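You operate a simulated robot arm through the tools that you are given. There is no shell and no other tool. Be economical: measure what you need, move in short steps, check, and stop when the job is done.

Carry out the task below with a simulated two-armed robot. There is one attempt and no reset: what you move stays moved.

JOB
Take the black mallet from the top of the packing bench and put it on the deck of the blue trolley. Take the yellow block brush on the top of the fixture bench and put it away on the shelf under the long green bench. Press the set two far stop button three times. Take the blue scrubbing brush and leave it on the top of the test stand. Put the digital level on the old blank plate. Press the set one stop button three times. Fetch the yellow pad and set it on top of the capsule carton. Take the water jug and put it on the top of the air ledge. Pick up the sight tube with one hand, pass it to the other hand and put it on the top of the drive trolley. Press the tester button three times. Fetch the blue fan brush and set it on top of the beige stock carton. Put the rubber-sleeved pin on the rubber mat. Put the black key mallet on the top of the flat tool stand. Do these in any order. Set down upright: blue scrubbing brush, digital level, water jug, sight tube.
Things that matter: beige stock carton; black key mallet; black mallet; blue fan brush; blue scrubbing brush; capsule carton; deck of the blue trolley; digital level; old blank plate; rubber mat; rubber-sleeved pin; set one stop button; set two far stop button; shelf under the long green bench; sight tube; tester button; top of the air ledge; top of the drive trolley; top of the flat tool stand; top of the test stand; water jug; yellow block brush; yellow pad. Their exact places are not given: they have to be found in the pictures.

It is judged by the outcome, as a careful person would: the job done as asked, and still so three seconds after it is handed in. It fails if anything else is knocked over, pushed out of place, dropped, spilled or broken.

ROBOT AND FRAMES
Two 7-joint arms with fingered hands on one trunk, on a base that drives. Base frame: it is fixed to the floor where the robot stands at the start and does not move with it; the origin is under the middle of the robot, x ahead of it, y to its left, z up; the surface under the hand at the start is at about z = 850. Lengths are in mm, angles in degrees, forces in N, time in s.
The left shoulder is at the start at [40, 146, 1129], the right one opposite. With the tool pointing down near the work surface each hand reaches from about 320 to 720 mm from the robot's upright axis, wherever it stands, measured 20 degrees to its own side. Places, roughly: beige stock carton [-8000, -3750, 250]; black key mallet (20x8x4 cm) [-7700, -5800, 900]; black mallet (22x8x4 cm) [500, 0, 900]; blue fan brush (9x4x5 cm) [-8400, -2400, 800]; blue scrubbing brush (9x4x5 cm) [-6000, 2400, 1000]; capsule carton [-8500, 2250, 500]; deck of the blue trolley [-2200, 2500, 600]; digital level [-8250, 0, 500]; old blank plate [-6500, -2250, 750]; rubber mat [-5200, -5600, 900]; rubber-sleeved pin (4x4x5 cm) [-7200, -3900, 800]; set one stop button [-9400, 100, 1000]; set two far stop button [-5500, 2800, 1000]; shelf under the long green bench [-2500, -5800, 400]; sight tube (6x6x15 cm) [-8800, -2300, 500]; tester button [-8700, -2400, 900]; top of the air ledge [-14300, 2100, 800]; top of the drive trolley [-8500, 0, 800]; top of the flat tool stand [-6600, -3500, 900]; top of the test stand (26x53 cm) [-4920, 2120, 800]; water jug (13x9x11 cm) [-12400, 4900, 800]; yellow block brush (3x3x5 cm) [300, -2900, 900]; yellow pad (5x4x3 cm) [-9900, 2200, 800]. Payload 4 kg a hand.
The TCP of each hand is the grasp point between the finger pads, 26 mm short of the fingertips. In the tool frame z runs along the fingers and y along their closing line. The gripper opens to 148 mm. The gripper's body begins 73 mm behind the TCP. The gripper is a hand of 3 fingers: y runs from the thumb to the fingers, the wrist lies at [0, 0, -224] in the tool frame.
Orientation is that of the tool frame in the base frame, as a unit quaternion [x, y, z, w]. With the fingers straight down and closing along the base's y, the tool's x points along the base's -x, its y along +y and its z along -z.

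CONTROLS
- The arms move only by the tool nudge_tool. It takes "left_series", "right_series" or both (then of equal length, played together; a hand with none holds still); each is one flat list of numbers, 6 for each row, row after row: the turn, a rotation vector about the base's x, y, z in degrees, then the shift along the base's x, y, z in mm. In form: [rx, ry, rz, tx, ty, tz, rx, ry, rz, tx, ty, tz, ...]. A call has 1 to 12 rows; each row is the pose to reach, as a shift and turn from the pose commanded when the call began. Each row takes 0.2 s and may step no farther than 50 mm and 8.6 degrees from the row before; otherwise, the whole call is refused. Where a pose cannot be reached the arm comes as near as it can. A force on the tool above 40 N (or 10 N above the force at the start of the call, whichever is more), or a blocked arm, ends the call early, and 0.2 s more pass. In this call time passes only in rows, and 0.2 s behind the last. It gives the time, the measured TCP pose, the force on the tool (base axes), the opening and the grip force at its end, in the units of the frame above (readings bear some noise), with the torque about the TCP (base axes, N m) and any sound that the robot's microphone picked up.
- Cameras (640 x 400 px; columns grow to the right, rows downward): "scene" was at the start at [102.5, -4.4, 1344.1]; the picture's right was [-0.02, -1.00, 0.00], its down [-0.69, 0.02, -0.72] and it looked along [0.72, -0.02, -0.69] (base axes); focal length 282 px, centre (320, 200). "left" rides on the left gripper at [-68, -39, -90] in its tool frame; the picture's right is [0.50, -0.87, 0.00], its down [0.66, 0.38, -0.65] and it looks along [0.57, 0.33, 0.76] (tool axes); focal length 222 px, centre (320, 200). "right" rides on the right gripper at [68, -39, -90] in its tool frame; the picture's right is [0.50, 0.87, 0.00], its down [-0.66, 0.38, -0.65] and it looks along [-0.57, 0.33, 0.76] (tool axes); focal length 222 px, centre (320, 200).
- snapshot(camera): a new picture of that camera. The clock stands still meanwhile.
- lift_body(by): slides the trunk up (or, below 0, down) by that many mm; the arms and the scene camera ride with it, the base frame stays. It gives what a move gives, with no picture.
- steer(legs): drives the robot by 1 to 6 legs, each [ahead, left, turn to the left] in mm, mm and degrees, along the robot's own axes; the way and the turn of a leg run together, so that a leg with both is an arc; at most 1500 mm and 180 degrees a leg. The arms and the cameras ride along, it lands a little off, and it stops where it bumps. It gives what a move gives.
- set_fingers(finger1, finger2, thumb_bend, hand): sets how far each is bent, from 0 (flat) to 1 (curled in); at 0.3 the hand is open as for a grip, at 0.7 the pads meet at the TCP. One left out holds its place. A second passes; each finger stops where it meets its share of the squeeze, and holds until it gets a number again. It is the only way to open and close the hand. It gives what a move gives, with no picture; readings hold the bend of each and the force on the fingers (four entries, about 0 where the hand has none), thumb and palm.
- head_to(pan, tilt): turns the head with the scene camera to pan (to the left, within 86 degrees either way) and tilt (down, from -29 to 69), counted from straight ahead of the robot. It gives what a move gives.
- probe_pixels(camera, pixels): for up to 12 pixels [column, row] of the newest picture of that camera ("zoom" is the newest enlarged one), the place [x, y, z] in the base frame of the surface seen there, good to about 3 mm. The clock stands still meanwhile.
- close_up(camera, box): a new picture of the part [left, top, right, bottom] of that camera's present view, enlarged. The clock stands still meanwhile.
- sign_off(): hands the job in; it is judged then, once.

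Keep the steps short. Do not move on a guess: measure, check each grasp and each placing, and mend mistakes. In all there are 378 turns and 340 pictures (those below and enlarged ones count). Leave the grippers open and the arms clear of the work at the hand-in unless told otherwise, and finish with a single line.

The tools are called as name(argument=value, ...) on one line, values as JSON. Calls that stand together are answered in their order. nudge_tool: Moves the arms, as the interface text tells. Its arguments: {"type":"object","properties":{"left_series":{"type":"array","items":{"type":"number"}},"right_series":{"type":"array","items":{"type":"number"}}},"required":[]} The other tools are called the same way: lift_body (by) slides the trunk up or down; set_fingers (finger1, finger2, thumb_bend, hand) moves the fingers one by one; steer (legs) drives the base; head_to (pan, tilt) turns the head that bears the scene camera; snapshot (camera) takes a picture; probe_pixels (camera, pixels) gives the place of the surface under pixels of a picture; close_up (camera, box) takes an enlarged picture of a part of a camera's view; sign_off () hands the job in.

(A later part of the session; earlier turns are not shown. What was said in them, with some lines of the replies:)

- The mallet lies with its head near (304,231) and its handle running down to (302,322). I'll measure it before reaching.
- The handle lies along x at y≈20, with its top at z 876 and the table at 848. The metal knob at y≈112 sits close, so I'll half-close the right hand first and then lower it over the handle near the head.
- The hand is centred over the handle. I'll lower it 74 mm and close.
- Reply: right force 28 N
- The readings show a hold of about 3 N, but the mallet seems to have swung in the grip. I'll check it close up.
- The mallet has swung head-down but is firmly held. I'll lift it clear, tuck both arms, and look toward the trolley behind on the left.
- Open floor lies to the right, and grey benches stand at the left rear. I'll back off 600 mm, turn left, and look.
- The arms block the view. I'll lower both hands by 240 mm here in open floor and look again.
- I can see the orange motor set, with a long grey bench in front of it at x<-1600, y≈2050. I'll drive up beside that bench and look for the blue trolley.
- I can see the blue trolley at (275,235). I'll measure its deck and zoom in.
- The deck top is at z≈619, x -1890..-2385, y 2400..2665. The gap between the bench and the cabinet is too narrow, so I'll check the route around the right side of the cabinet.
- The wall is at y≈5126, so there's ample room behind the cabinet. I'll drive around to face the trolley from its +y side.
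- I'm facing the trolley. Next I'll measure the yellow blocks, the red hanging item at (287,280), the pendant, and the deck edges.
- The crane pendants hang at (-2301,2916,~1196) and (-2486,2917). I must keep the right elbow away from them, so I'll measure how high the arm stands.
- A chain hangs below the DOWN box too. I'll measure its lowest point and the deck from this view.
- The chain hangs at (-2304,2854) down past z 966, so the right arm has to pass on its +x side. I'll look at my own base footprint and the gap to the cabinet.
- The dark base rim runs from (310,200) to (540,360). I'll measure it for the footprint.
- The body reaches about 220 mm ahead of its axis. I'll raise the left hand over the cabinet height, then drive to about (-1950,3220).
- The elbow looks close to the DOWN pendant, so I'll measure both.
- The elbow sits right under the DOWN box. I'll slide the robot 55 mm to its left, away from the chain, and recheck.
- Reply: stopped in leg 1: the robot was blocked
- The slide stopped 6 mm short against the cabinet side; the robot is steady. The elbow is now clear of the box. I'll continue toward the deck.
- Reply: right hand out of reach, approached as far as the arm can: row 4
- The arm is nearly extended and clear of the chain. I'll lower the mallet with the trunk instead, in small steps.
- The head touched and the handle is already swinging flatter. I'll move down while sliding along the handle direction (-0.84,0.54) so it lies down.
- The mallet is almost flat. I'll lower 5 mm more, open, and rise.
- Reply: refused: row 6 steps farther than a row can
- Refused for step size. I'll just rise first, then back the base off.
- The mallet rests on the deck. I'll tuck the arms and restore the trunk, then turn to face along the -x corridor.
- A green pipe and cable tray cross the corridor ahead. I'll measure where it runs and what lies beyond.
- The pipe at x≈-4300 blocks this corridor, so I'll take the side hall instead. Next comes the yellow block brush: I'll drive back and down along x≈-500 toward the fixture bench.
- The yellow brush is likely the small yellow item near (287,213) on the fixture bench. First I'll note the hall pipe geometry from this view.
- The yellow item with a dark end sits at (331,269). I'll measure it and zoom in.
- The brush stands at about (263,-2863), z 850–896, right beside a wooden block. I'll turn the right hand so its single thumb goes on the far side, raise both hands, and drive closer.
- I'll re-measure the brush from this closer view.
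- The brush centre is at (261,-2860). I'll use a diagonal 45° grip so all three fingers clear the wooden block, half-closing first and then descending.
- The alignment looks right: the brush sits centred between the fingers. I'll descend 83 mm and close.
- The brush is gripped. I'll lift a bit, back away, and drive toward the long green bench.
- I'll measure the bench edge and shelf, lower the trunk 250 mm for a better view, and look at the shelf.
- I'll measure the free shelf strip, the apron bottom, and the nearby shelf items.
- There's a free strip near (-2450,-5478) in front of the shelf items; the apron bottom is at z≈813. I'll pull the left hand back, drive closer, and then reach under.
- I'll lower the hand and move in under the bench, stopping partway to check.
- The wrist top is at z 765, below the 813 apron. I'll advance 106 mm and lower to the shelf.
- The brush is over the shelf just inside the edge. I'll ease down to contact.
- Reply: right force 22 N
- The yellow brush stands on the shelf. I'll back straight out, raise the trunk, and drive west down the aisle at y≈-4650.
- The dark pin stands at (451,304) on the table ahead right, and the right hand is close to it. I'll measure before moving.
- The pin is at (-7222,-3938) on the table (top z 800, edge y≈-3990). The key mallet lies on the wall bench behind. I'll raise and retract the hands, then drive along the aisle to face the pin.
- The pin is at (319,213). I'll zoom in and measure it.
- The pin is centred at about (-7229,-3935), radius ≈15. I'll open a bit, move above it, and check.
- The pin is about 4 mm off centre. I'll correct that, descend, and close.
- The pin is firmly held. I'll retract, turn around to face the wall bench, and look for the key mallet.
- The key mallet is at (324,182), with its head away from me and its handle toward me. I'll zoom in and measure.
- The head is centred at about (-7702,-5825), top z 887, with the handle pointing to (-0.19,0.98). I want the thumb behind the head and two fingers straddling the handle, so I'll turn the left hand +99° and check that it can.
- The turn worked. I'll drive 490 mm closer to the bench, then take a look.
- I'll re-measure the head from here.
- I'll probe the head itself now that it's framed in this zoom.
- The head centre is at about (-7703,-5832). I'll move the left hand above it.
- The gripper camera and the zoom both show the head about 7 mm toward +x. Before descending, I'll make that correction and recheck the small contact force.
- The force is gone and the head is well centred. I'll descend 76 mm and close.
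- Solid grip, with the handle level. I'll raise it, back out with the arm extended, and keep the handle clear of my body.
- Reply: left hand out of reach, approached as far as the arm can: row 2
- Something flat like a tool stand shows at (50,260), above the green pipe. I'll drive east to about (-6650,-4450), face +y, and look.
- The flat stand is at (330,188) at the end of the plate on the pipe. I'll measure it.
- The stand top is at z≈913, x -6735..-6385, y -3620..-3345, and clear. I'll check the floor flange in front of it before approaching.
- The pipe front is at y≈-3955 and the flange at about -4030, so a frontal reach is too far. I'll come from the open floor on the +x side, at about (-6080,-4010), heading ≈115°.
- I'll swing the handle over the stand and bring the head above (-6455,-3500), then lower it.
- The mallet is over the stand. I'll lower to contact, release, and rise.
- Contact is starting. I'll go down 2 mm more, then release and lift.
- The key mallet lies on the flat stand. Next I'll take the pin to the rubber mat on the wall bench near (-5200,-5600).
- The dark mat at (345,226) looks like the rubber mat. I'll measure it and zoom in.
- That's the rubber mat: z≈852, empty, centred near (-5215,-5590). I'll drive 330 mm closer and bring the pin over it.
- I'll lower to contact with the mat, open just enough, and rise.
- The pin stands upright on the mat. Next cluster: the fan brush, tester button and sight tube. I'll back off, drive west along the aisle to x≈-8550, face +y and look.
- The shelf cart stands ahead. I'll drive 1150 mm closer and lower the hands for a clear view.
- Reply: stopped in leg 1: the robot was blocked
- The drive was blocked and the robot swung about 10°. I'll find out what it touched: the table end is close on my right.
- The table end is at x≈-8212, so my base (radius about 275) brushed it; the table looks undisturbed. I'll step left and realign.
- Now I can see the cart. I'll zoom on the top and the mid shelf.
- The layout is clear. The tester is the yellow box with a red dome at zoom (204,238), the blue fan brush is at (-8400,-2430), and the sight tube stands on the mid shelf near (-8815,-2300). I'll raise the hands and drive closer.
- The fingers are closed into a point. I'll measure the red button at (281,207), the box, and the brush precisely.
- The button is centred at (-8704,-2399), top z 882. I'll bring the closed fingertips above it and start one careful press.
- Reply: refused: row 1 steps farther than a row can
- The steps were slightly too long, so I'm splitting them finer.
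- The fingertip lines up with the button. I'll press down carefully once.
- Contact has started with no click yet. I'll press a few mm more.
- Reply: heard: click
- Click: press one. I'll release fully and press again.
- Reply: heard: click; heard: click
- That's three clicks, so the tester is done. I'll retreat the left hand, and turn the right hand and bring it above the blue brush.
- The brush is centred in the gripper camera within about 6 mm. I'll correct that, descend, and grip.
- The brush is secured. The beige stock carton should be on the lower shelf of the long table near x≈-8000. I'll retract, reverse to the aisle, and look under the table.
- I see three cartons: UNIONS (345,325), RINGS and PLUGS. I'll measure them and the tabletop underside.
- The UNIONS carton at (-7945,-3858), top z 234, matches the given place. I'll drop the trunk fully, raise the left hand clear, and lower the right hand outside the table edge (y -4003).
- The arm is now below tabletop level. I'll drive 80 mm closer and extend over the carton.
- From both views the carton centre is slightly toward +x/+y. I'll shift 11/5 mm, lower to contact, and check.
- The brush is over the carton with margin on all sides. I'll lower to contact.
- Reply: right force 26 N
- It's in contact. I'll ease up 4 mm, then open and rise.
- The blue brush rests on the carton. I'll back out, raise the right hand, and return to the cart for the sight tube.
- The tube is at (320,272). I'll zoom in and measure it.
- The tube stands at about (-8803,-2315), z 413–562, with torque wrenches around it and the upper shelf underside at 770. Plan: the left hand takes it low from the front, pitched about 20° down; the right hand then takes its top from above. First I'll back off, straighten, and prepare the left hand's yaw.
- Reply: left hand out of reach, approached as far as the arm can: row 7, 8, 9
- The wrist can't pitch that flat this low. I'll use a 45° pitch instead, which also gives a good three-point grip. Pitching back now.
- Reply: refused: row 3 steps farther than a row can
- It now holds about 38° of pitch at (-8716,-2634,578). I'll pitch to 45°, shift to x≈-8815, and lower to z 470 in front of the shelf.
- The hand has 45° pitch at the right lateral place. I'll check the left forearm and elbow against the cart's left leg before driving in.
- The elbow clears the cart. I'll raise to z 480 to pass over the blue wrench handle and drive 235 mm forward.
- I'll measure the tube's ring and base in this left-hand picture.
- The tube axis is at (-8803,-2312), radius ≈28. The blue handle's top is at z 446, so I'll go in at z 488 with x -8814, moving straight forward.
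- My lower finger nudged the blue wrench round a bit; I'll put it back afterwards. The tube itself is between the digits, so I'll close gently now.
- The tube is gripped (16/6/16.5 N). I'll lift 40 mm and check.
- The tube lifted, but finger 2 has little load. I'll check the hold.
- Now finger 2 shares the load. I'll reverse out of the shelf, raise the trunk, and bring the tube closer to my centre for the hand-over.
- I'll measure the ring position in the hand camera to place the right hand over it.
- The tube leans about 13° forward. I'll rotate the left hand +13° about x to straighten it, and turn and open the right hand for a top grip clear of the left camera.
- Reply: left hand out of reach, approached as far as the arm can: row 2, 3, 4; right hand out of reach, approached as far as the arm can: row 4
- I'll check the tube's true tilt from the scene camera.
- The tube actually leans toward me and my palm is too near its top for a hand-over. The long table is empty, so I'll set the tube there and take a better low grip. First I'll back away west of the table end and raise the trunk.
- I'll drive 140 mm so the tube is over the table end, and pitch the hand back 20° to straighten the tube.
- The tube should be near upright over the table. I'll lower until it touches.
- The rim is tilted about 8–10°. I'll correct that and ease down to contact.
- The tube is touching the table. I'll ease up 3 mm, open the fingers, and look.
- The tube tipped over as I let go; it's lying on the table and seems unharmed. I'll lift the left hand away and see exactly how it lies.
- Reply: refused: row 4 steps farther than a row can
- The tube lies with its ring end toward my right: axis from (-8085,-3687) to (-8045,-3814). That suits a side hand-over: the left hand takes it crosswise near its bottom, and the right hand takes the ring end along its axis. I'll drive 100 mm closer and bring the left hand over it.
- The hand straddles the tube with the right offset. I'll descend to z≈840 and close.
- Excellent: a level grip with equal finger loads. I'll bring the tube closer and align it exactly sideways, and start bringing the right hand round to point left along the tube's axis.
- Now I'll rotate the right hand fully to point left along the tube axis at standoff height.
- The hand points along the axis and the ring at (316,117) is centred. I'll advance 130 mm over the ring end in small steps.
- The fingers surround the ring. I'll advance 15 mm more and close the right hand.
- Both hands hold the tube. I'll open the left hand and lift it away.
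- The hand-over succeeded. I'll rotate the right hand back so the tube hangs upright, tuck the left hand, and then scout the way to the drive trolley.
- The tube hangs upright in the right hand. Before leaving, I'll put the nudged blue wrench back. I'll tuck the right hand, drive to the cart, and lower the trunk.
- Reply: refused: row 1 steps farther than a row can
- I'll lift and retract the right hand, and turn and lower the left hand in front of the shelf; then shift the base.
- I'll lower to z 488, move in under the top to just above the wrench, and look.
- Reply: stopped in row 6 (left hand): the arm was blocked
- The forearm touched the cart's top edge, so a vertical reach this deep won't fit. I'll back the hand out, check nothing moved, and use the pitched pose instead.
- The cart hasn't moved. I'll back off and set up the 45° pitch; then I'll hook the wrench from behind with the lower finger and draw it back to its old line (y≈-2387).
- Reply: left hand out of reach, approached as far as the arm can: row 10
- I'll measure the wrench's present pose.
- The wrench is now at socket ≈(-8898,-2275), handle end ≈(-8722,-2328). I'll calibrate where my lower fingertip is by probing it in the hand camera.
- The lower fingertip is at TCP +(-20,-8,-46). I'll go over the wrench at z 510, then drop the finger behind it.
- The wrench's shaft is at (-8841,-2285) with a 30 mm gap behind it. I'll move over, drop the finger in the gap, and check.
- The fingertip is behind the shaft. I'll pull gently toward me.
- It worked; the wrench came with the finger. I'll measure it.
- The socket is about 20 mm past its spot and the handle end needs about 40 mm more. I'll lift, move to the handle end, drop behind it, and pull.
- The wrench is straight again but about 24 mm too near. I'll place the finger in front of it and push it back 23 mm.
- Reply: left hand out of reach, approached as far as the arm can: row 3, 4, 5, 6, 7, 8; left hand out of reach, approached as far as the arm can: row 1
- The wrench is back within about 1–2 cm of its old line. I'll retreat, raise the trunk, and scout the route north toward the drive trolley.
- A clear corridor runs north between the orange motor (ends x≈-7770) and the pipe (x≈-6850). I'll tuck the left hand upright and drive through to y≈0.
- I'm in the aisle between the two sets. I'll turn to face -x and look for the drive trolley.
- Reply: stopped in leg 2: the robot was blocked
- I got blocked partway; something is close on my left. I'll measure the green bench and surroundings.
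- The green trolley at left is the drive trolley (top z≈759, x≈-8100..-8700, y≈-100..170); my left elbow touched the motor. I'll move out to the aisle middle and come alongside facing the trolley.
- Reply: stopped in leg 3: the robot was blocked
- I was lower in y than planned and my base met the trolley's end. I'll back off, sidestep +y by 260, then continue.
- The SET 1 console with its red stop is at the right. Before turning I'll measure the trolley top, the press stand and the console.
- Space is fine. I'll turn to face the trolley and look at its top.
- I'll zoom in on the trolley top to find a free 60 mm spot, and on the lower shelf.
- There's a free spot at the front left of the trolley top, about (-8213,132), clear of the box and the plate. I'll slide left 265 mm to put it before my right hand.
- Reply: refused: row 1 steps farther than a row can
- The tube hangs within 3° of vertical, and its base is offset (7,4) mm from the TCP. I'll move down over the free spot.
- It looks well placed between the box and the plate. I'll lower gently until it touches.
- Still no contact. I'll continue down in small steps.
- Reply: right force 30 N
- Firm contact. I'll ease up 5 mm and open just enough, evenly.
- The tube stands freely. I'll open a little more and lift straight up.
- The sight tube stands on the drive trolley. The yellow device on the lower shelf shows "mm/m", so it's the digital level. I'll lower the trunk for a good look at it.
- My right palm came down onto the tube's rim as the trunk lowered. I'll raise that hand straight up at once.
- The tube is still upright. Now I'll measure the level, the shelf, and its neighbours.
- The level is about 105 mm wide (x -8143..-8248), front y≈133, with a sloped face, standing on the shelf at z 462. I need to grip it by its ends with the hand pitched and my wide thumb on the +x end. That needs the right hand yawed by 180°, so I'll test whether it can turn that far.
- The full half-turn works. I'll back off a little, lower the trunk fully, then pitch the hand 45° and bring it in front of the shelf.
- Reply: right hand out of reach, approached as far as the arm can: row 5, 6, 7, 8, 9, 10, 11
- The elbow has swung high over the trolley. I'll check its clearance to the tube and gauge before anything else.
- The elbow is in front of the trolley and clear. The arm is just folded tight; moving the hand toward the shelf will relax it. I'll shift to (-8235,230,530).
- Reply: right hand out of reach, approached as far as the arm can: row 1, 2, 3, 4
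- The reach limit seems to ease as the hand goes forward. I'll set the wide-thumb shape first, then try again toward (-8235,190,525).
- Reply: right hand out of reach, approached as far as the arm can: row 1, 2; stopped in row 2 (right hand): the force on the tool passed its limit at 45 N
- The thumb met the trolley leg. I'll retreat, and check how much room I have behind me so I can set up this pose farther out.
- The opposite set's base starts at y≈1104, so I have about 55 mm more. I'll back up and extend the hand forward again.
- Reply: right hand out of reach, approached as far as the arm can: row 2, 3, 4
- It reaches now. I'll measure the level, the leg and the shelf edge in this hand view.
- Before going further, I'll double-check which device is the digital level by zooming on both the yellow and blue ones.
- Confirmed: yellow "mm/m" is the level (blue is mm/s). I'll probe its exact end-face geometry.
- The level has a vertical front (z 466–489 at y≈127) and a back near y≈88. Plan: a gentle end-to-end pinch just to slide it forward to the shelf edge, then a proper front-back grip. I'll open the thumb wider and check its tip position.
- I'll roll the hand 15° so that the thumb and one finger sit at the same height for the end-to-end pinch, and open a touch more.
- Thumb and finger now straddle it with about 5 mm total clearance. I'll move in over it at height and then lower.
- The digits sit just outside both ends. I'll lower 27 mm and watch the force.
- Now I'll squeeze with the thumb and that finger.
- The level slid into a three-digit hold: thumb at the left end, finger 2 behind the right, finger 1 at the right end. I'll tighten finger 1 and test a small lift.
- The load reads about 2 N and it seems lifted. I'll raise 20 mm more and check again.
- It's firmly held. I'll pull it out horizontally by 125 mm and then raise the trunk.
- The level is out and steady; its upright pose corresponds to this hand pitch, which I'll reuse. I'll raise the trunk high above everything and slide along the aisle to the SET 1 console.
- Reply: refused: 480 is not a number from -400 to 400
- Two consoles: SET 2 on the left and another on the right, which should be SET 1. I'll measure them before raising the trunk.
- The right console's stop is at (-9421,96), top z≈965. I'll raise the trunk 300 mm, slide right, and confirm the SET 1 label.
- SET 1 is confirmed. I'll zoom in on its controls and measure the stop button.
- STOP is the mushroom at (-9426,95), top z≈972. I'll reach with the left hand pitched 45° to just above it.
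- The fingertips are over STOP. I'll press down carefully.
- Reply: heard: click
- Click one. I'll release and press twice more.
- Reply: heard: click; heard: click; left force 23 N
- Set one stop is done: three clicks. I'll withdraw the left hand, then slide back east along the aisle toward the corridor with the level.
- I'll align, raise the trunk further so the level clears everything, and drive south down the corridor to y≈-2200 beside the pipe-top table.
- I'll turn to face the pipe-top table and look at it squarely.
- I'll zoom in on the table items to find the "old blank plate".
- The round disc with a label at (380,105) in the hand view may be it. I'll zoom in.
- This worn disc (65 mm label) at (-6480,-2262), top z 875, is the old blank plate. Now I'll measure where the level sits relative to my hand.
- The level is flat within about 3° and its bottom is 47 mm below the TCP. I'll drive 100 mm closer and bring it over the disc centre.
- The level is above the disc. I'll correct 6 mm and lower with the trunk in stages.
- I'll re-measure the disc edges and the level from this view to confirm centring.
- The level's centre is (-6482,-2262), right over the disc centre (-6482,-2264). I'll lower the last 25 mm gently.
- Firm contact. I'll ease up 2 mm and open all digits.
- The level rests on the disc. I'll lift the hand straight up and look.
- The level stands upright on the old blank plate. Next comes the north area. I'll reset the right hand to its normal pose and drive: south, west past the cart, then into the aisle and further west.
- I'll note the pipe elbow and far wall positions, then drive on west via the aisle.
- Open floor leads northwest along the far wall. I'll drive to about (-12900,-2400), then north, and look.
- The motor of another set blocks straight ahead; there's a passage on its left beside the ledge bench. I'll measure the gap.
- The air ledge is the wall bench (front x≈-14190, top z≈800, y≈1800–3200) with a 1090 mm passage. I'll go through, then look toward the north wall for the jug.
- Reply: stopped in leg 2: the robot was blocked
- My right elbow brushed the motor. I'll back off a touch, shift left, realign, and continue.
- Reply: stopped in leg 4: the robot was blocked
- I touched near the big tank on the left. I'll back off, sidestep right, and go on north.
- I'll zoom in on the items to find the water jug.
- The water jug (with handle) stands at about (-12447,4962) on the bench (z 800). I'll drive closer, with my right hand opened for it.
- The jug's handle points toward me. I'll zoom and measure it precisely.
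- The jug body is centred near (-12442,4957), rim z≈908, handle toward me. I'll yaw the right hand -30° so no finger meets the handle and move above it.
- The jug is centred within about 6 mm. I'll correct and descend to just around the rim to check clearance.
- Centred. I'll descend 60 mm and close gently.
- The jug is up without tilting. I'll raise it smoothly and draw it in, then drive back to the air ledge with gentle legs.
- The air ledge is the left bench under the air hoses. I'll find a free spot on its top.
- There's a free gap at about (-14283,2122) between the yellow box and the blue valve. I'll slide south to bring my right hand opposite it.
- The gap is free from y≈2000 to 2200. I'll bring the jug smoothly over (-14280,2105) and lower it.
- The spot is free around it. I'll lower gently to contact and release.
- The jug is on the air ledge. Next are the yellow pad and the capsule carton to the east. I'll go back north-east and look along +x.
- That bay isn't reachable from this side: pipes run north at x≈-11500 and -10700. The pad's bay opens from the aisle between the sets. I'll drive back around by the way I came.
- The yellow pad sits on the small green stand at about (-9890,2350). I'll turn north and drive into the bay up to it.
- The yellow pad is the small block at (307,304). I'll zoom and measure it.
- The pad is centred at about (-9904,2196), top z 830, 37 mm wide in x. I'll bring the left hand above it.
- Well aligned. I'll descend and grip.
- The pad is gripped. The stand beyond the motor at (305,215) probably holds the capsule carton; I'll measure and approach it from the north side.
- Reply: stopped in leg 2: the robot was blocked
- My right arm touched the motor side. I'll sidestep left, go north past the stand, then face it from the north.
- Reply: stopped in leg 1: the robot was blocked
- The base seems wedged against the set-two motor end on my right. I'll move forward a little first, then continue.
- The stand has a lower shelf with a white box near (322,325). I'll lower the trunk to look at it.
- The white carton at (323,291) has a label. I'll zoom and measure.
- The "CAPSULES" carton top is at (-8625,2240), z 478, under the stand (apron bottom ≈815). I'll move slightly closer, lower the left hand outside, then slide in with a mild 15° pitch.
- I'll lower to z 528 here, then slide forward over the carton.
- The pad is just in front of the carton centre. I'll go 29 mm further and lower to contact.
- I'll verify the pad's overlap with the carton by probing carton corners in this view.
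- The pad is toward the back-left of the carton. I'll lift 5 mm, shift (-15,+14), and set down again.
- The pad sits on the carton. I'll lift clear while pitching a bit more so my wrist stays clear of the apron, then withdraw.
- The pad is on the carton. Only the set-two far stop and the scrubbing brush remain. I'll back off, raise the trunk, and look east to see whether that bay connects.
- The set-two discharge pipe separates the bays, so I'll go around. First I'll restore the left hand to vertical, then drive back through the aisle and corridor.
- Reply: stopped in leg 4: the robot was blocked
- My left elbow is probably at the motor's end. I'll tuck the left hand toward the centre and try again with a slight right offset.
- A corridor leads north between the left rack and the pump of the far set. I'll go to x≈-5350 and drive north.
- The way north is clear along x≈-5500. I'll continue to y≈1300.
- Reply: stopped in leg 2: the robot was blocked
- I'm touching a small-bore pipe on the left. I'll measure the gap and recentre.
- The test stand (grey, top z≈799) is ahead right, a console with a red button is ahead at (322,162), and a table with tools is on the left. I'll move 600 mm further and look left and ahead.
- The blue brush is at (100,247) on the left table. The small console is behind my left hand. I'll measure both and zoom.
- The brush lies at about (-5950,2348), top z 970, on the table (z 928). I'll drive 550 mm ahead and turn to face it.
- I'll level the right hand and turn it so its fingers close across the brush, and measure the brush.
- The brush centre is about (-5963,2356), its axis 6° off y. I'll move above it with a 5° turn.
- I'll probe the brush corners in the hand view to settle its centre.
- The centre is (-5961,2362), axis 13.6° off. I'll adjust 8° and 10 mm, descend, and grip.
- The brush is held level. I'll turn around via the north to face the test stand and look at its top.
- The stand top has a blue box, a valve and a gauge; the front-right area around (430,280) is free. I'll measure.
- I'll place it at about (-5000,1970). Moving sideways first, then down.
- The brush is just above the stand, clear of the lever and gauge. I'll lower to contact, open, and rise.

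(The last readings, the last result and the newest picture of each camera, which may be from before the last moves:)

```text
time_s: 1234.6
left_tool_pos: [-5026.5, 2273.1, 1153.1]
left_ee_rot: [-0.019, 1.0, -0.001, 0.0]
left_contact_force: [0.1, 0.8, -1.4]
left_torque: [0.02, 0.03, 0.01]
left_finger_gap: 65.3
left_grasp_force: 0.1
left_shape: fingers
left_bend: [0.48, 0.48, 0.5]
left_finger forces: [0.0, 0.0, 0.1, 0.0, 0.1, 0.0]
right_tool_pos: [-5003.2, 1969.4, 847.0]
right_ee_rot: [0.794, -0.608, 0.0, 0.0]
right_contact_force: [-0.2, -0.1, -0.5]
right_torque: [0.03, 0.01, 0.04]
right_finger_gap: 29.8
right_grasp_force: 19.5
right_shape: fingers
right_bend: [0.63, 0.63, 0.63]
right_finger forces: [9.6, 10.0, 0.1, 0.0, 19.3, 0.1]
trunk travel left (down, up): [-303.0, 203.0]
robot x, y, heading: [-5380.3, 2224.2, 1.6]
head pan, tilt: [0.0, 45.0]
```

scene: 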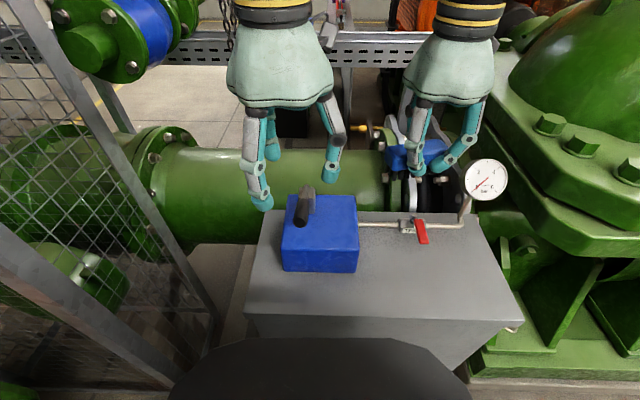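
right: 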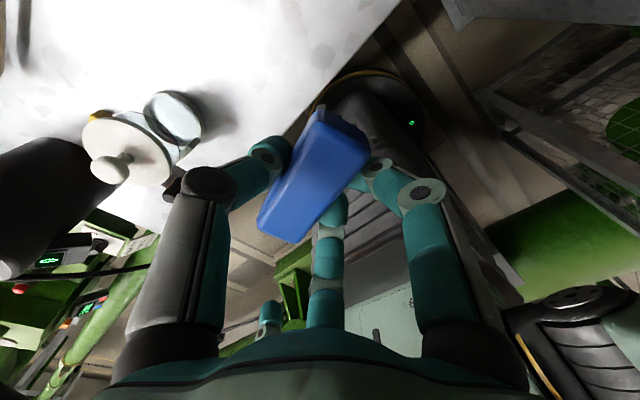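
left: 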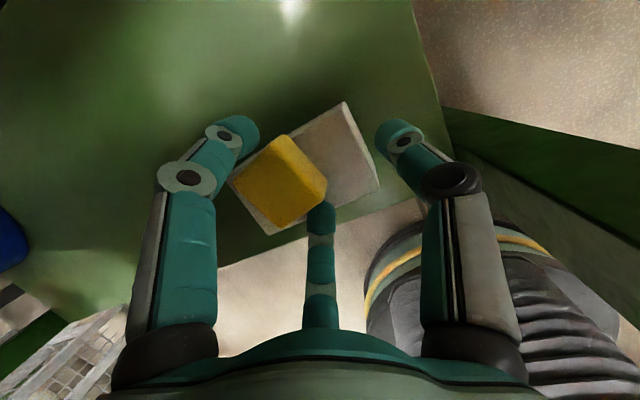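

nudge_tool(right_series=[0, 0, 0, 0, 0, -3])

set_fingers(hand="right", finger1=0.48, finger2=0.48, thumb_bend=0.48)

nudge_tool(right_series=[0, 0, 0, 0, 0, 30, 0, 0, 0, 0, 0, 70, 0, 0, 0, 0, 0, 115, 0, 0, 0, -10, 0, 160, 0, 0, 0, -20, 20, 205, 0, 0, 0, -30, 50, 240, 0, 0, 0, -30, 80, 270])

close_up(camera="scene", box=[320, 140, 540, 330])

```text
time_s: 1235.0
left_tool_pos: [-5028.3, 2271.8, 1155.1]
left_ee_rot: [-0.02, 1.0, -0.001, 0.001]
left_contact_force: [0.3, 0.4, 0.1]
left_torque: [-0.03, -0.03, -0.01]
left_finger_gap: 65.2
left_grasp_force: 0.1
left_shape: fingers
left_bend: [0.48, 0.48, 0.5]
left_finger forces: [0.1, 0.1, 0.1, 0.0, 0.1, 0.0]
right_tool_pos: [-5003.7, 1969.8, 844.4]
right_ee_rot: [0.793, -0.609, 0.002, -0.002]
right_contact_force: [-0.3, -2.5, 12.2]
right_torque: [0.02, -0.16, -0.02]
right_finger_gap: 29.9
right_grasp_force: 21.7
right_shape: fingers
right_bend: [0.63, 0.63, 0.64]
right_finger forces: [11.7, 11.6, 0.1, 0.0, 21.4, 0.0]
trunk travel left (down, up): [-303.0, 203.0]
robot x, y, heading: [-5389.1, 2223.2, 1.6]
head pan, tilt: [0.0, 45.0]
```

```text
time_s: 1236.0
left_tool_pos: [-5025.9, 2272.7, 1153.4]
left_ee_rot: [-0.02, 1.0, -0.001, 0.001]
left_contact_force: [-0.2, 0.7, 0.3]
left_torque: [0.0, 0.01, 0.02]
left_finger_gap: 65.2
left_grasp_force: 0.1
left_shape: fingers
left_bend: [0.48, 0.48, 0.5]
left_finger forces: [0.0, 0.0, 0.1, 0.0, 0.1, 0.1]
right_tool_pos: [-5004.7, 1970.5, 842.9]
right_ee_rot: [0.794, -0.608, 0.0, 0.0]
right_contact_force: [-0.3, -0.4, 0.1]
right_torque: [0.01, 0.04, 0.01]
right_finger_gap: 68.2
right_grasp_force: 0.1
right_shape: fingers
right_bend: [0.48, 0.48, 0.48]
right_finger forces: [0.0, 0.0, 0.1, 0.1, 0.1, 0.0]
trunk travel left (down, up): [-303.0, 203.0]
robot x, y, heading: [-5385.4, 2224.1, 1.6]
head pan, tilt: [0.0, 45.0]
```

```text
refused: row 5 steps farther than a row can; nothing moved
```

```text
2.11 times, centred on (430, 235) of scene
```

zoom: 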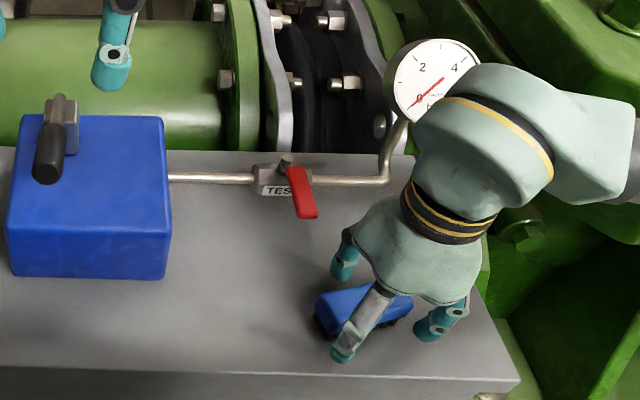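

The brush is released. Lifting the hand straight up.

nudge_tool(right_series=[0, 0, 0, 0, 0, 35, 0, 0, 0, 0, 0, 75, 0, 0, 0, 0, 0, 115, 0, 0, 0, -5, 5, 155, 0, 0, 0, -10, 15, 195, 0, 0, 0, -20, 35, 230, 0, 0, 0, -25, 60, 260, 0, 0, 0, -25, 90, 280])

close_up(camera="scene", box=[320, 140, 540, 330])

```text
time_s: 1237.8
left_tool_pos: [-5026.2, 2274.6, 1153.7]
left_ee_rot: [-0.02, 1.0, -0.002, 0.0]
left_contact_force: [-0.3, -0.3, 0.1]
left_torque: [-0.03, 0.0, -0.01]
left_finger_gap: 65.1
left_grasp_force: 0.1
left_shape: fingers
left_bend: [0.48, 0.48, 0.5]
left_finger forces: [0.0, 0.0, 0.0, 0.0, 0.1, 0.0]
right_tool_pos: [-5031.6, 2063.2, 1123.9]
right_ee_rot: [0.794, -0.608, 0.0, 0.0]
right_contact_force: [-0.1, 0.4, -0.1]
right_torque: [-0.03, -0.01, -0.01]
right_finger_gap: 68.3
right_grasp_force: 0.1
right_shape: fingers
right_bend: [0.48, 0.48, 0.48]
right_finger forces: [0.0, 0.0, 0.1, 0.0, 0.1, 0.0]
trunk travel left (down, up): [-303.0, 203.0]
robot x, y, heading: [-5385.7, 2228.2, 1.7]
head pan, tilt: [0.0, 45.0]
```

```text
2.11 times, centred on (430, 235) of scene
```

zoom: 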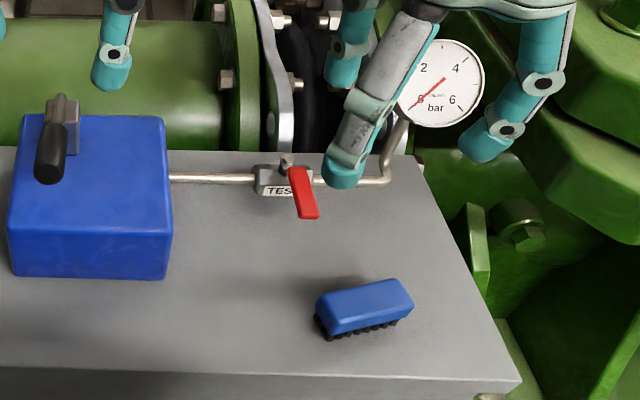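

The scrubbing brush stands upright on the test stand. The last job is the set two far stop. I'll turn north, close the left fingers, and look at the console.

set_fingers(hand="left", finger1=1.0, finger2=1.0, thumb_bend=0.72)

steer(legs=[[0, 0, 88]])

nudge_tool(left_series=[0, 0, 0, -40, 0, 0, 0, 0, 0, -80, 0, 0, 0, 0, 0, -120, 0, 0], right_series=[0, 0, 0, 30, -10, 0, 0, 0, 0, 60, -20, 0, 0, 0, 0, 90, -30, 0])

head_to(pan=0, tilt=42)

snapshot(camera="scene")

```text
time_s: 1238.8
left_tool_pos: [-5026.3, 2273.0, 1153.9]
left_ee_rot: [-0.02, 1.0, -0.001, 0.0]
left_contact_force: [0.3, -0.3, 0.3]
left_torque: [0.03, -0.01, 0.0]
left_finger_gap: 0.3
left_grasp_force: 0.0
left_shape: fingers
left_bend: [0.73, 0.73, 0.72]
left_finger forces: [0.1, 0.0, 0.1, 0.0, 0.0, 0.0]
right_tool_pos: [-5031.2, 2060.4, 1123.7]
right_ee_rot: [0.794, -0.608, 0.0, 0.0]
right_contact_force: [-0.3, -0.3, 0.2]
right_torque: [0.03, 0.02, 0.02]
right_finger_gap: 68.4
right_grasp_force: 0.0
right_shape: fingers
right_bend: [0.48, 0.48, 0.48]
right_finger forces: [0.0, 0.1, 0.0, 0.0, 0.0, 0.0]
trunk travel left (down, up): [-303.0, 203.0]
robot x, y, heading: [-5388.6, 2226.7, 1.7]
head pan, tilt: [0.0, 45.0]
```

```text
time_s: 1242.9
left_tool_pos: [-5412.2, 2588.7, 1154.7]
left_ee_rot: [-0.703, 0.711, 0.0, 0.0]
left_contact_force: [-1.0, -0.6, 1.4]
left_torque: [-0.06, 0.01, 0.01]
left_finger_gap: 0.0
left_grasp_force: 0.0
left_shape: fingers
left_bend: [0.73, 0.73, 0.72]
left_finger forces: [0.0, 0.0, 0.0, 0.0, 0.0, 0.0]
right_tool_pos: [-5200.8, 2569.7, 1124.1]
right_ee_rot: [0.994, 0.106, 0.0, 0.0]
right_contact_force: [0.9, 1.0, -0.2]
right_torque: [-0.02, 0.01, -0.01]
right_finger_gap: 68.2
right_grasp_force: 0.0
right_shape: fingers
right_bend: [0.48, 0.48, 0.48]
right_finger forces: [0.0, 0.0, 0.1, 0.0, 0.0, 0.0]
trunk travel left (down, up): [-303.0, 203.0]
robot x, y, heading: [-5385.8, 2225.0, 88.9]
head pan, tilt: [0.0, 45.0]
```

```text
time_s: 1243.7
left_tool_pos: [-5531.6, 2586.7, 1156.0]
left_ee_rot: [-0.703, 0.711, 0.0, 0.001]
left_contact_force: [0.2, -0.2, -0.9]
left_torque: [0.01, 0.0, 0.01]
left_finger_gap: 0.0
left_grasp_force: 0.1
left_shape: fingers
left_bend: [0.73, 0.73, 0.72]
left_finger forces: [0.0, 0.1, 0.0, 0.1, 0.0, 0.1]
right_tool_pos: [-5111.3, 2541.4, 1125.2]
right_ee_rot: [0.994, 0.106, 0.0, -0.002]
right_contact_force: [0.0, -0.3, -1.0]
right_torque: [-0.01, 0.03, -0.02]
right_finger_gap: 68.4
right_grasp_force: 0.1
right_shape: fingers
right_bend: [0.48, 0.48, 0.48]
right_finger forces: [0.0, 0.0, 0.1, 0.0, 0.1, 0.0]
trunk travel left (down, up): [-303.0, 203.0]
robot x, y, heading: [-5383.5, 2227.5, 88.6]
head pan, tilt: [0.0, 45.0]
```

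```text
time_s: 1244.3
left_tool_pos: [-5531.7, 2587.1, 1155.5]
left_ee_rot: [-0.703, 0.711, -0.001, 0.001]
left_contact_force: [-0.3, 0.0, 0.1]
left_torque: [-0.03, 0.02, 0.01]
left_finger_gap: 0.1
left_grasp_force: 0.1
left_shape: fingers
left_bend: [0.73, 0.73, 0.72]
left_finger forces: [0.1, 0.0, 0.0, 0.0, 0.0, 0.0]
right_tool_pos: [-5112.0, 2541.8, 1124.5]
right_ee_rot: [0.994, 0.105, -0.001, 0.001]
right_contact_force: [-0.5, 0.2, 0.4]
right_torque: [0.02, -0.02, 0.01]
right_finger_gap: 68.3
right_grasp_force: 0.0
right_shape: fingers
right_bend: [0.48, 0.48, 0.48]
right_finger forces: [0.1, 0.1, 0.0, 0.1, 0.1, 0.0]
trunk travel left (down, up): [-303.0, 203.0]
robot x, y, heading: [-5387.6, 2223.9, 88.7]
head pan, tilt: [0.0, 42.0]
```

```text
41 pictures are left
```

scene: 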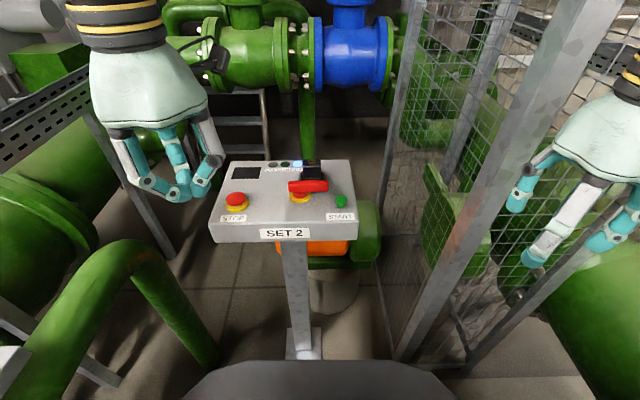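

This is the far SET 2 console, with STOP at (236,198). I'll measure it.

probe_pixels(camera="scene", pixels=[[236, 196], [236, 199], [231, 198], [241, 198], [236, 192], [236, 205], [300, 185]])

close_up(camera="scene", box=[200, 150, 370, 250])

```text
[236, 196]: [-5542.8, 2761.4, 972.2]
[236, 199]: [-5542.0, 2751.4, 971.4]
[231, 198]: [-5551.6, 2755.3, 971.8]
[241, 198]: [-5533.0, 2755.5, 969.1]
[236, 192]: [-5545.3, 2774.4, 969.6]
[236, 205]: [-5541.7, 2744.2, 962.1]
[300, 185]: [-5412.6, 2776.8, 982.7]
```

```text
3.76 times, centred on (285, 200) of scene
```

zoom: 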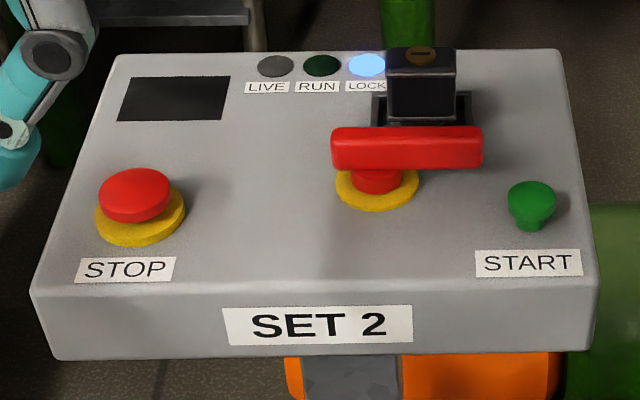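

STOP is at (-5542,2760), top z 972. I'll move the fingertip above it.

nudge_tool(left_series=[0, 0, 0, -2, 40, -10, 0, 0, 0, -4, 80, -25, 0, 0, 0, -6, 120, -50, 0, 0, 0, -8, 155, -80, 0, 0, 0, -10, 172, -115, 0, 0, 0, -10, 172, -138])

close_up(camera="scene", box=[170, 110, 370, 250])

```text
time_s: 1245.8
left_tool_pos: [-5541.8, 2761.2, 1015.2]
left_ee_rot: [-0.704, 0.711, 0.0, 0.001]
left_contact_force: [-0.7, 0.2, -0.4]
left_torque: [0.0, -0.02, -0.06]
left_finger_gap: 0.2
left_grasp_force: 0.0
left_shape: fingers
left_bend: [0.73, 0.73, 0.72]
left_finger forces: [0.0, 0.0, 0.0, 0.0, 0.1, 0.1]
right_tool_pos: [-5111.7, 2542.3, 1123.8]
right_ee_rot: [0.994, 0.106, 0.001, 0.0]
right_contact_force: [-0.5, 0.3, 0.7]
right_torque: [0.01, 0.02, 0.01]
right_finger_gap: 68.4
right_grasp_force: 0.0
right_shape: fingers
right_bend: [0.48, 0.48, 0.48]
right_finger forces: [0.1, 0.1, 0.0, 0.1, 0.0, 0.0]
trunk travel left (down, up): [-303.0, 203.0]
robot x, y, heading: [-5383.6, 2225.6, 88.8]
head pan, tilt: [0.0, 42.0]
```

```text
2.86 times, centred on (270, 180) of scene
```

zoom: 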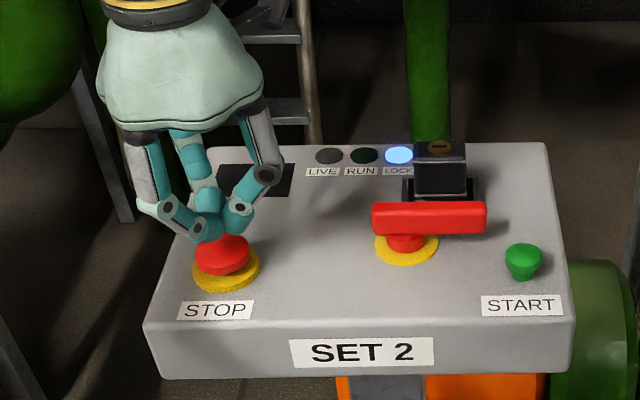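

The fingertips are over STOP. Pressing down carefully.

nudge_tool(left_series=[0, 0, 0, 0, -2, -14, 0, 0, 0, 0, -2, -22, 0, 0, 0, 0, -2, -26])

nudge_tool(left_series=[0, 0, 0, 0, 0, -3, 0, 0, 0, 0, 0, -6])

```text
time_s: 1246.5
left_tool_pos: [-5543.4, 2759.5, 991.6]
left_ee_rot: [-0.702, 0.712, 0.001, 0.001]
left_contact_force: [0.9, 2.5, 6.9]
left_torque: [0.05, -0.06, 0.04]
left_finger_gap: 0.0
left_grasp_force: 0.1
left_shape: fingers
left_bend: [0.73, 0.73, 0.72]
left_finger forces: [0.0, 0.0, 0.0, 0.0, 0.1, 0.1]
right_tool_pos: [-5111.1, 2542.3, 1123.9]
right_ee_rot: [0.994, 0.105, 0.0, -0.001]
right_contact_force: [0.8, 0.0, 0.1]
right_torque: [-0.04, 0.02, 0.03]
right_finger_gap: 68.2
right_grasp_force: 0.2
right_shape: fingers
right_bend: [0.48, 0.48, 0.48]
right_finger forces: [0.0, 0.0, 0.0, 0.0, 0.0, 0.0]
trunk travel left (down, up): [-303.0, 203.0]
robot x, y, heading: [-5382.5, 2228.7, 88.6]
head pan, tilt: [0.0, 42.0]
heard: click
```

```text
time_s: 1247.2
left_tool_pos: [-5541.0, 2758.6, 988.4]
left_ee_rot: [-0.702, 0.712, 0.003, 0.005]
left_contact_force: [4.0, 6.9, 29.0]
left_torque: [0.16, -0.24, 0.09]
left_finger_gap: 0.0
left_grasp_force: 21.7
left_shape: fingers
left_bend: [0.73, 0.73, 0.73]
left_finger forces: [0.1, 0.0, 0.1, 0.0, 43.8, 0.0]
right_tool_pos: [-5109.5, 2542.2, 1123.9]
right_ee_rot: [0.994, 0.105, -0.002, -0.001]
right_contact_force: [0.0, 0.4, 0.5]
right_torque: [-0.03, -0.02, 0.0]
right_finger_gap: 68.5
right_grasp_force: 0.0
right_shape: fingers
right_bend: [0.48, 0.48, 0.48]
right_finger forces: [0.0, 0.1, 0.0, 0.0, 0.0, 0.1]
trunk travel left (down, up): [-303.0, 203.0]
robot x, y, heading: [-5383.6, 2225.6, 88.9]
head pan, tilt: [0.0, 42.0]
```

One click. I'll release fully and press twice more.

nudge_tool(left_series=[0, 0, 0, 0, 0, 12, 0, 0, 0, 0, 0, 24, 0, 0, 0, 0, 0, 24, 0, 0, 0, 0, 0, 12, 0, 0, 0, 0, 0, 5, 0, 0, 0, 0, 0, 5])

nudge_tool(left_series=[0, 0, 0, 0, 0, 12, 0, 0, 0, 0, 0, 20, 0, 0, 0, 0, 0, 20, 0, 0, 0, 0, 0, 8, 0, 0, 0, 0, 0, 0, 0, 0, 0, 0, 0, 0])

```text
time_s: 1248.5
left_tool_pos: [-5542.3, 2756.2, 991.0]
left_ee_rot: [-0.703, 0.711, 0.0, 0.002]
left_contact_force: [2.1, 1.0, 13.1]
left_torque: [0.06, -0.18, -0.02]
left_finger_gap: 0.3
left_grasp_force: 11.5
left_shape: fingers
left_bend: [0.74, 0.74, 0.72]
left_finger forces: [0.0, 0.1, 0.1, 0.0, 22.5, 0.0]
right_tool_pos: [-5111.3, 2541.3, 1124.4]
right_ee_rot: [0.994, 0.105, -0.001, -0.001]
right_contact_force: [-0.1, 0.5, -0.2]
right_torque: [0.02, 0.0, 0.0]
right_finger_gap: 68.5
right_grasp_force: 0.0
right_shape: fingers
right_bend: [0.48, 0.48, 0.48]
right_finger forces: [0.0, 0.0, 0.1, 0.1, 0.0, 0.1]
trunk travel left (down, up): [-303.0, 203.0]
robot x, y, heading: [-5380.8, 2229.2, 88.8]
head pan, tilt: [0.0, 42.0]
heard: click
```

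```text
time_s: 1250.0
left_tool_pos: [-5541.1, 2757.4, 991.3]
left_ee_rot: [-0.703, 0.711, 0.0, 0.004]
left_contact_force: [0.6, 1.9, 17.1]
left_torque: [0.05, -0.15, 0.01]
left_finger_gap: 0.2
left_grasp_force: 13.5
left_shape: fingers
left_bend: [0.74, 0.74, 0.72]
left_finger forces: [0.1, 0.0, 0.0, 0.0, 27.4, 0.0]
right_tool_pos: [-5111.4, 2542.2, 1124.6]
right_ee_rot: [0.994, 0.105, -0.001, 0.0]
right_contact_force: [0.8, -0.1, -0.1]
right_torque: [0.04, 0.01, -0.01]
right_finger_gap: 68.5
right_grasp_force: 0.2
right_shape: fingers
right_bend: [0.48, 0.48, 0.48]
right_finger forces: [0.0, 0.1, 0.0, 0.0, 0.1, 0.0]
trunk travel left (down, up): [-303.0, 203.0]
robot x, y, heading: [-5381.6, 2227.9, 88.8]
head pan, tilt: [0.0, 42.0]
heard: click
```

Three clicks: the set two far stop is done. I'll lift the hand away and open it.

nudge_tool(left_series=[0, 0, 0, 0, 0, 40, 0, 0, 0, 0, 0, 85, 0, 0, 0, 0, -30, 120, 0, 0, 0, 0, -70, 140, 0, 0, 0, 0, -115, 150, 0, 0, 0, 0, -160, 150])

set_fingers(hand="left", finger1=0.3, finger2=0.3, thumb_bend=0.3)

set_fingers(hand="right", finger1=0.3, finger2=0.3, thumb_bend=0.3)

snapshot(camera="scene")

```text
time_s: 1251.3
left_tool_pos: [-5541.7, 2594.0, 1140.7]
left_ee_rot: [-0.703, 0.711, 0.0, 0.001]
left_contact_force: [-0.1, -0.1, 0.2]
left_torque: [0.0, -0.02, 0.02]
left_finger_gap: 0.0
left_grasp_force: 0.1
left_shape: fingers
left_bend: [0.74, 0.74, 0.71]
left_finger forces: [0.1, 0.0, 0.0, 0.0, 0.0, 0.0]
right_tool_pos: [-5111.4, 2541.7, 1125.0]
right_ee_rot: [0.994, 0.105, -0.001, 0.0]
right_contact_force: [0.2, -0.7, 0.4]
right_torque: [0.03, 0.02, 0.03]
right_finger_gap: 68.1
right_grasp_force: 0.0
right_shape: fingers
right_bend: [0.48, 0.48, 0.48]
right_finger forces: [0.0, 0.0, 0.1, 0.1, 0.1, 0.0]
trunk travel left (down, up): [-303.0, 203.0]
robot x, y, heading: [-5384.9, 2229.5, 88.8]
head pan, tilt: [0.0, 42.0]
```

```text
time_s: 1252.3
left_tool_pos: [-5540.3, 2594.0, 1139.9]
left_ee_rot: [-0.703, 0.712, 0.0, 0.0]
left_contact_force: [-0.2, 0.0, -0.4]
left_torque: [0.03, -0.01, 0.02]
left_finger_gap: 126.3
left_grasp_force: 0.0
left_shape: fingers
left_bend: [0.3, 0.3, 0.3]
left_finger forces: [0.0, 0.1, 0.0, 0.0, 0.0, 0.0]
right_tool_pos: [-5111.9, 2542.1, 1124.3]
right_ee_rot: [0.994, 0.105, 0.0, -0.001]
right_contact_force: [0.3, 0.1, 0.4]
right_torque: [0.03, -0.05, 0.01]
right_finger_gap: 68.4
right_grasp_force: 0.0
right_shape: fingers
right_bend: [0.48, 0.48, 0.48]
right_finger forces: [0.1, 0.0, 0.1, 0.0, 0.1, 0.0]
trunk travel left (down, up): [-303.0, 203.0]
robot x, y, heading: [-5382.3, 2228.6, 88.8]
head pan, tilt: [0.0, 42.0]
```

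```text
time_s: 1253.3
left_tool_pos: [-5539.3, 2595.0, 1141.1]
left_ee_rot: [-0.703, 0.711, 0.0, 0.001]
left_contact_force: [-0.2, -0.1, 0.0]
left_torque: [-0.01, -0.05, -0.02]
left_finger_gap: 126.8
left_grasp_force: 0.0
left_shape: fingers
left_bend: [0.3, 0.3, 0.3]
left_finger forces: [0.0, 0.0, 0.1, 0.0, 0.1, 0.0]
right_tool_pos: [-5110.6, 2542.4, 1124.2]
right_ee_rot: [0.994, 0.105, 0.001, -0.001]
right_contact_force: [0.0, -0.2, -0.1]
right_torque: [0.0, 0.0, -0.02]
right_finger_gap: 126.3
right_grasp_force: 0.0
right_shape: fingers
right_bend: [0.3, 0.3, 0.3]
right_finger forces: [0.0, 0.0, 0.0, 0.0, 0.1, 0.1]
trunk travel left (down, up): [-303.0, 203.0]
robot x, y, heading: [-5387.7, 2226.4, 88.7]
head pan, tilt: [0.0, 42.0]
```

```text
38 pictures are left
```

scene: 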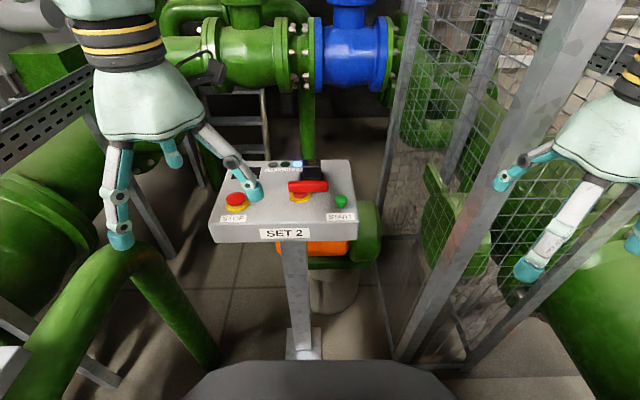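

All the tasks are done, the hands are open and the arms are clear, so I'm handing in.

sign_off()

```text
The job is handed in.
```

All thirteen tasks are done and handed in; the sight tube tipped over once on the long table on the way, and a blue torque wrench I knocked on the tester cart's shelf is back only to within about 1–3 cm of its place.
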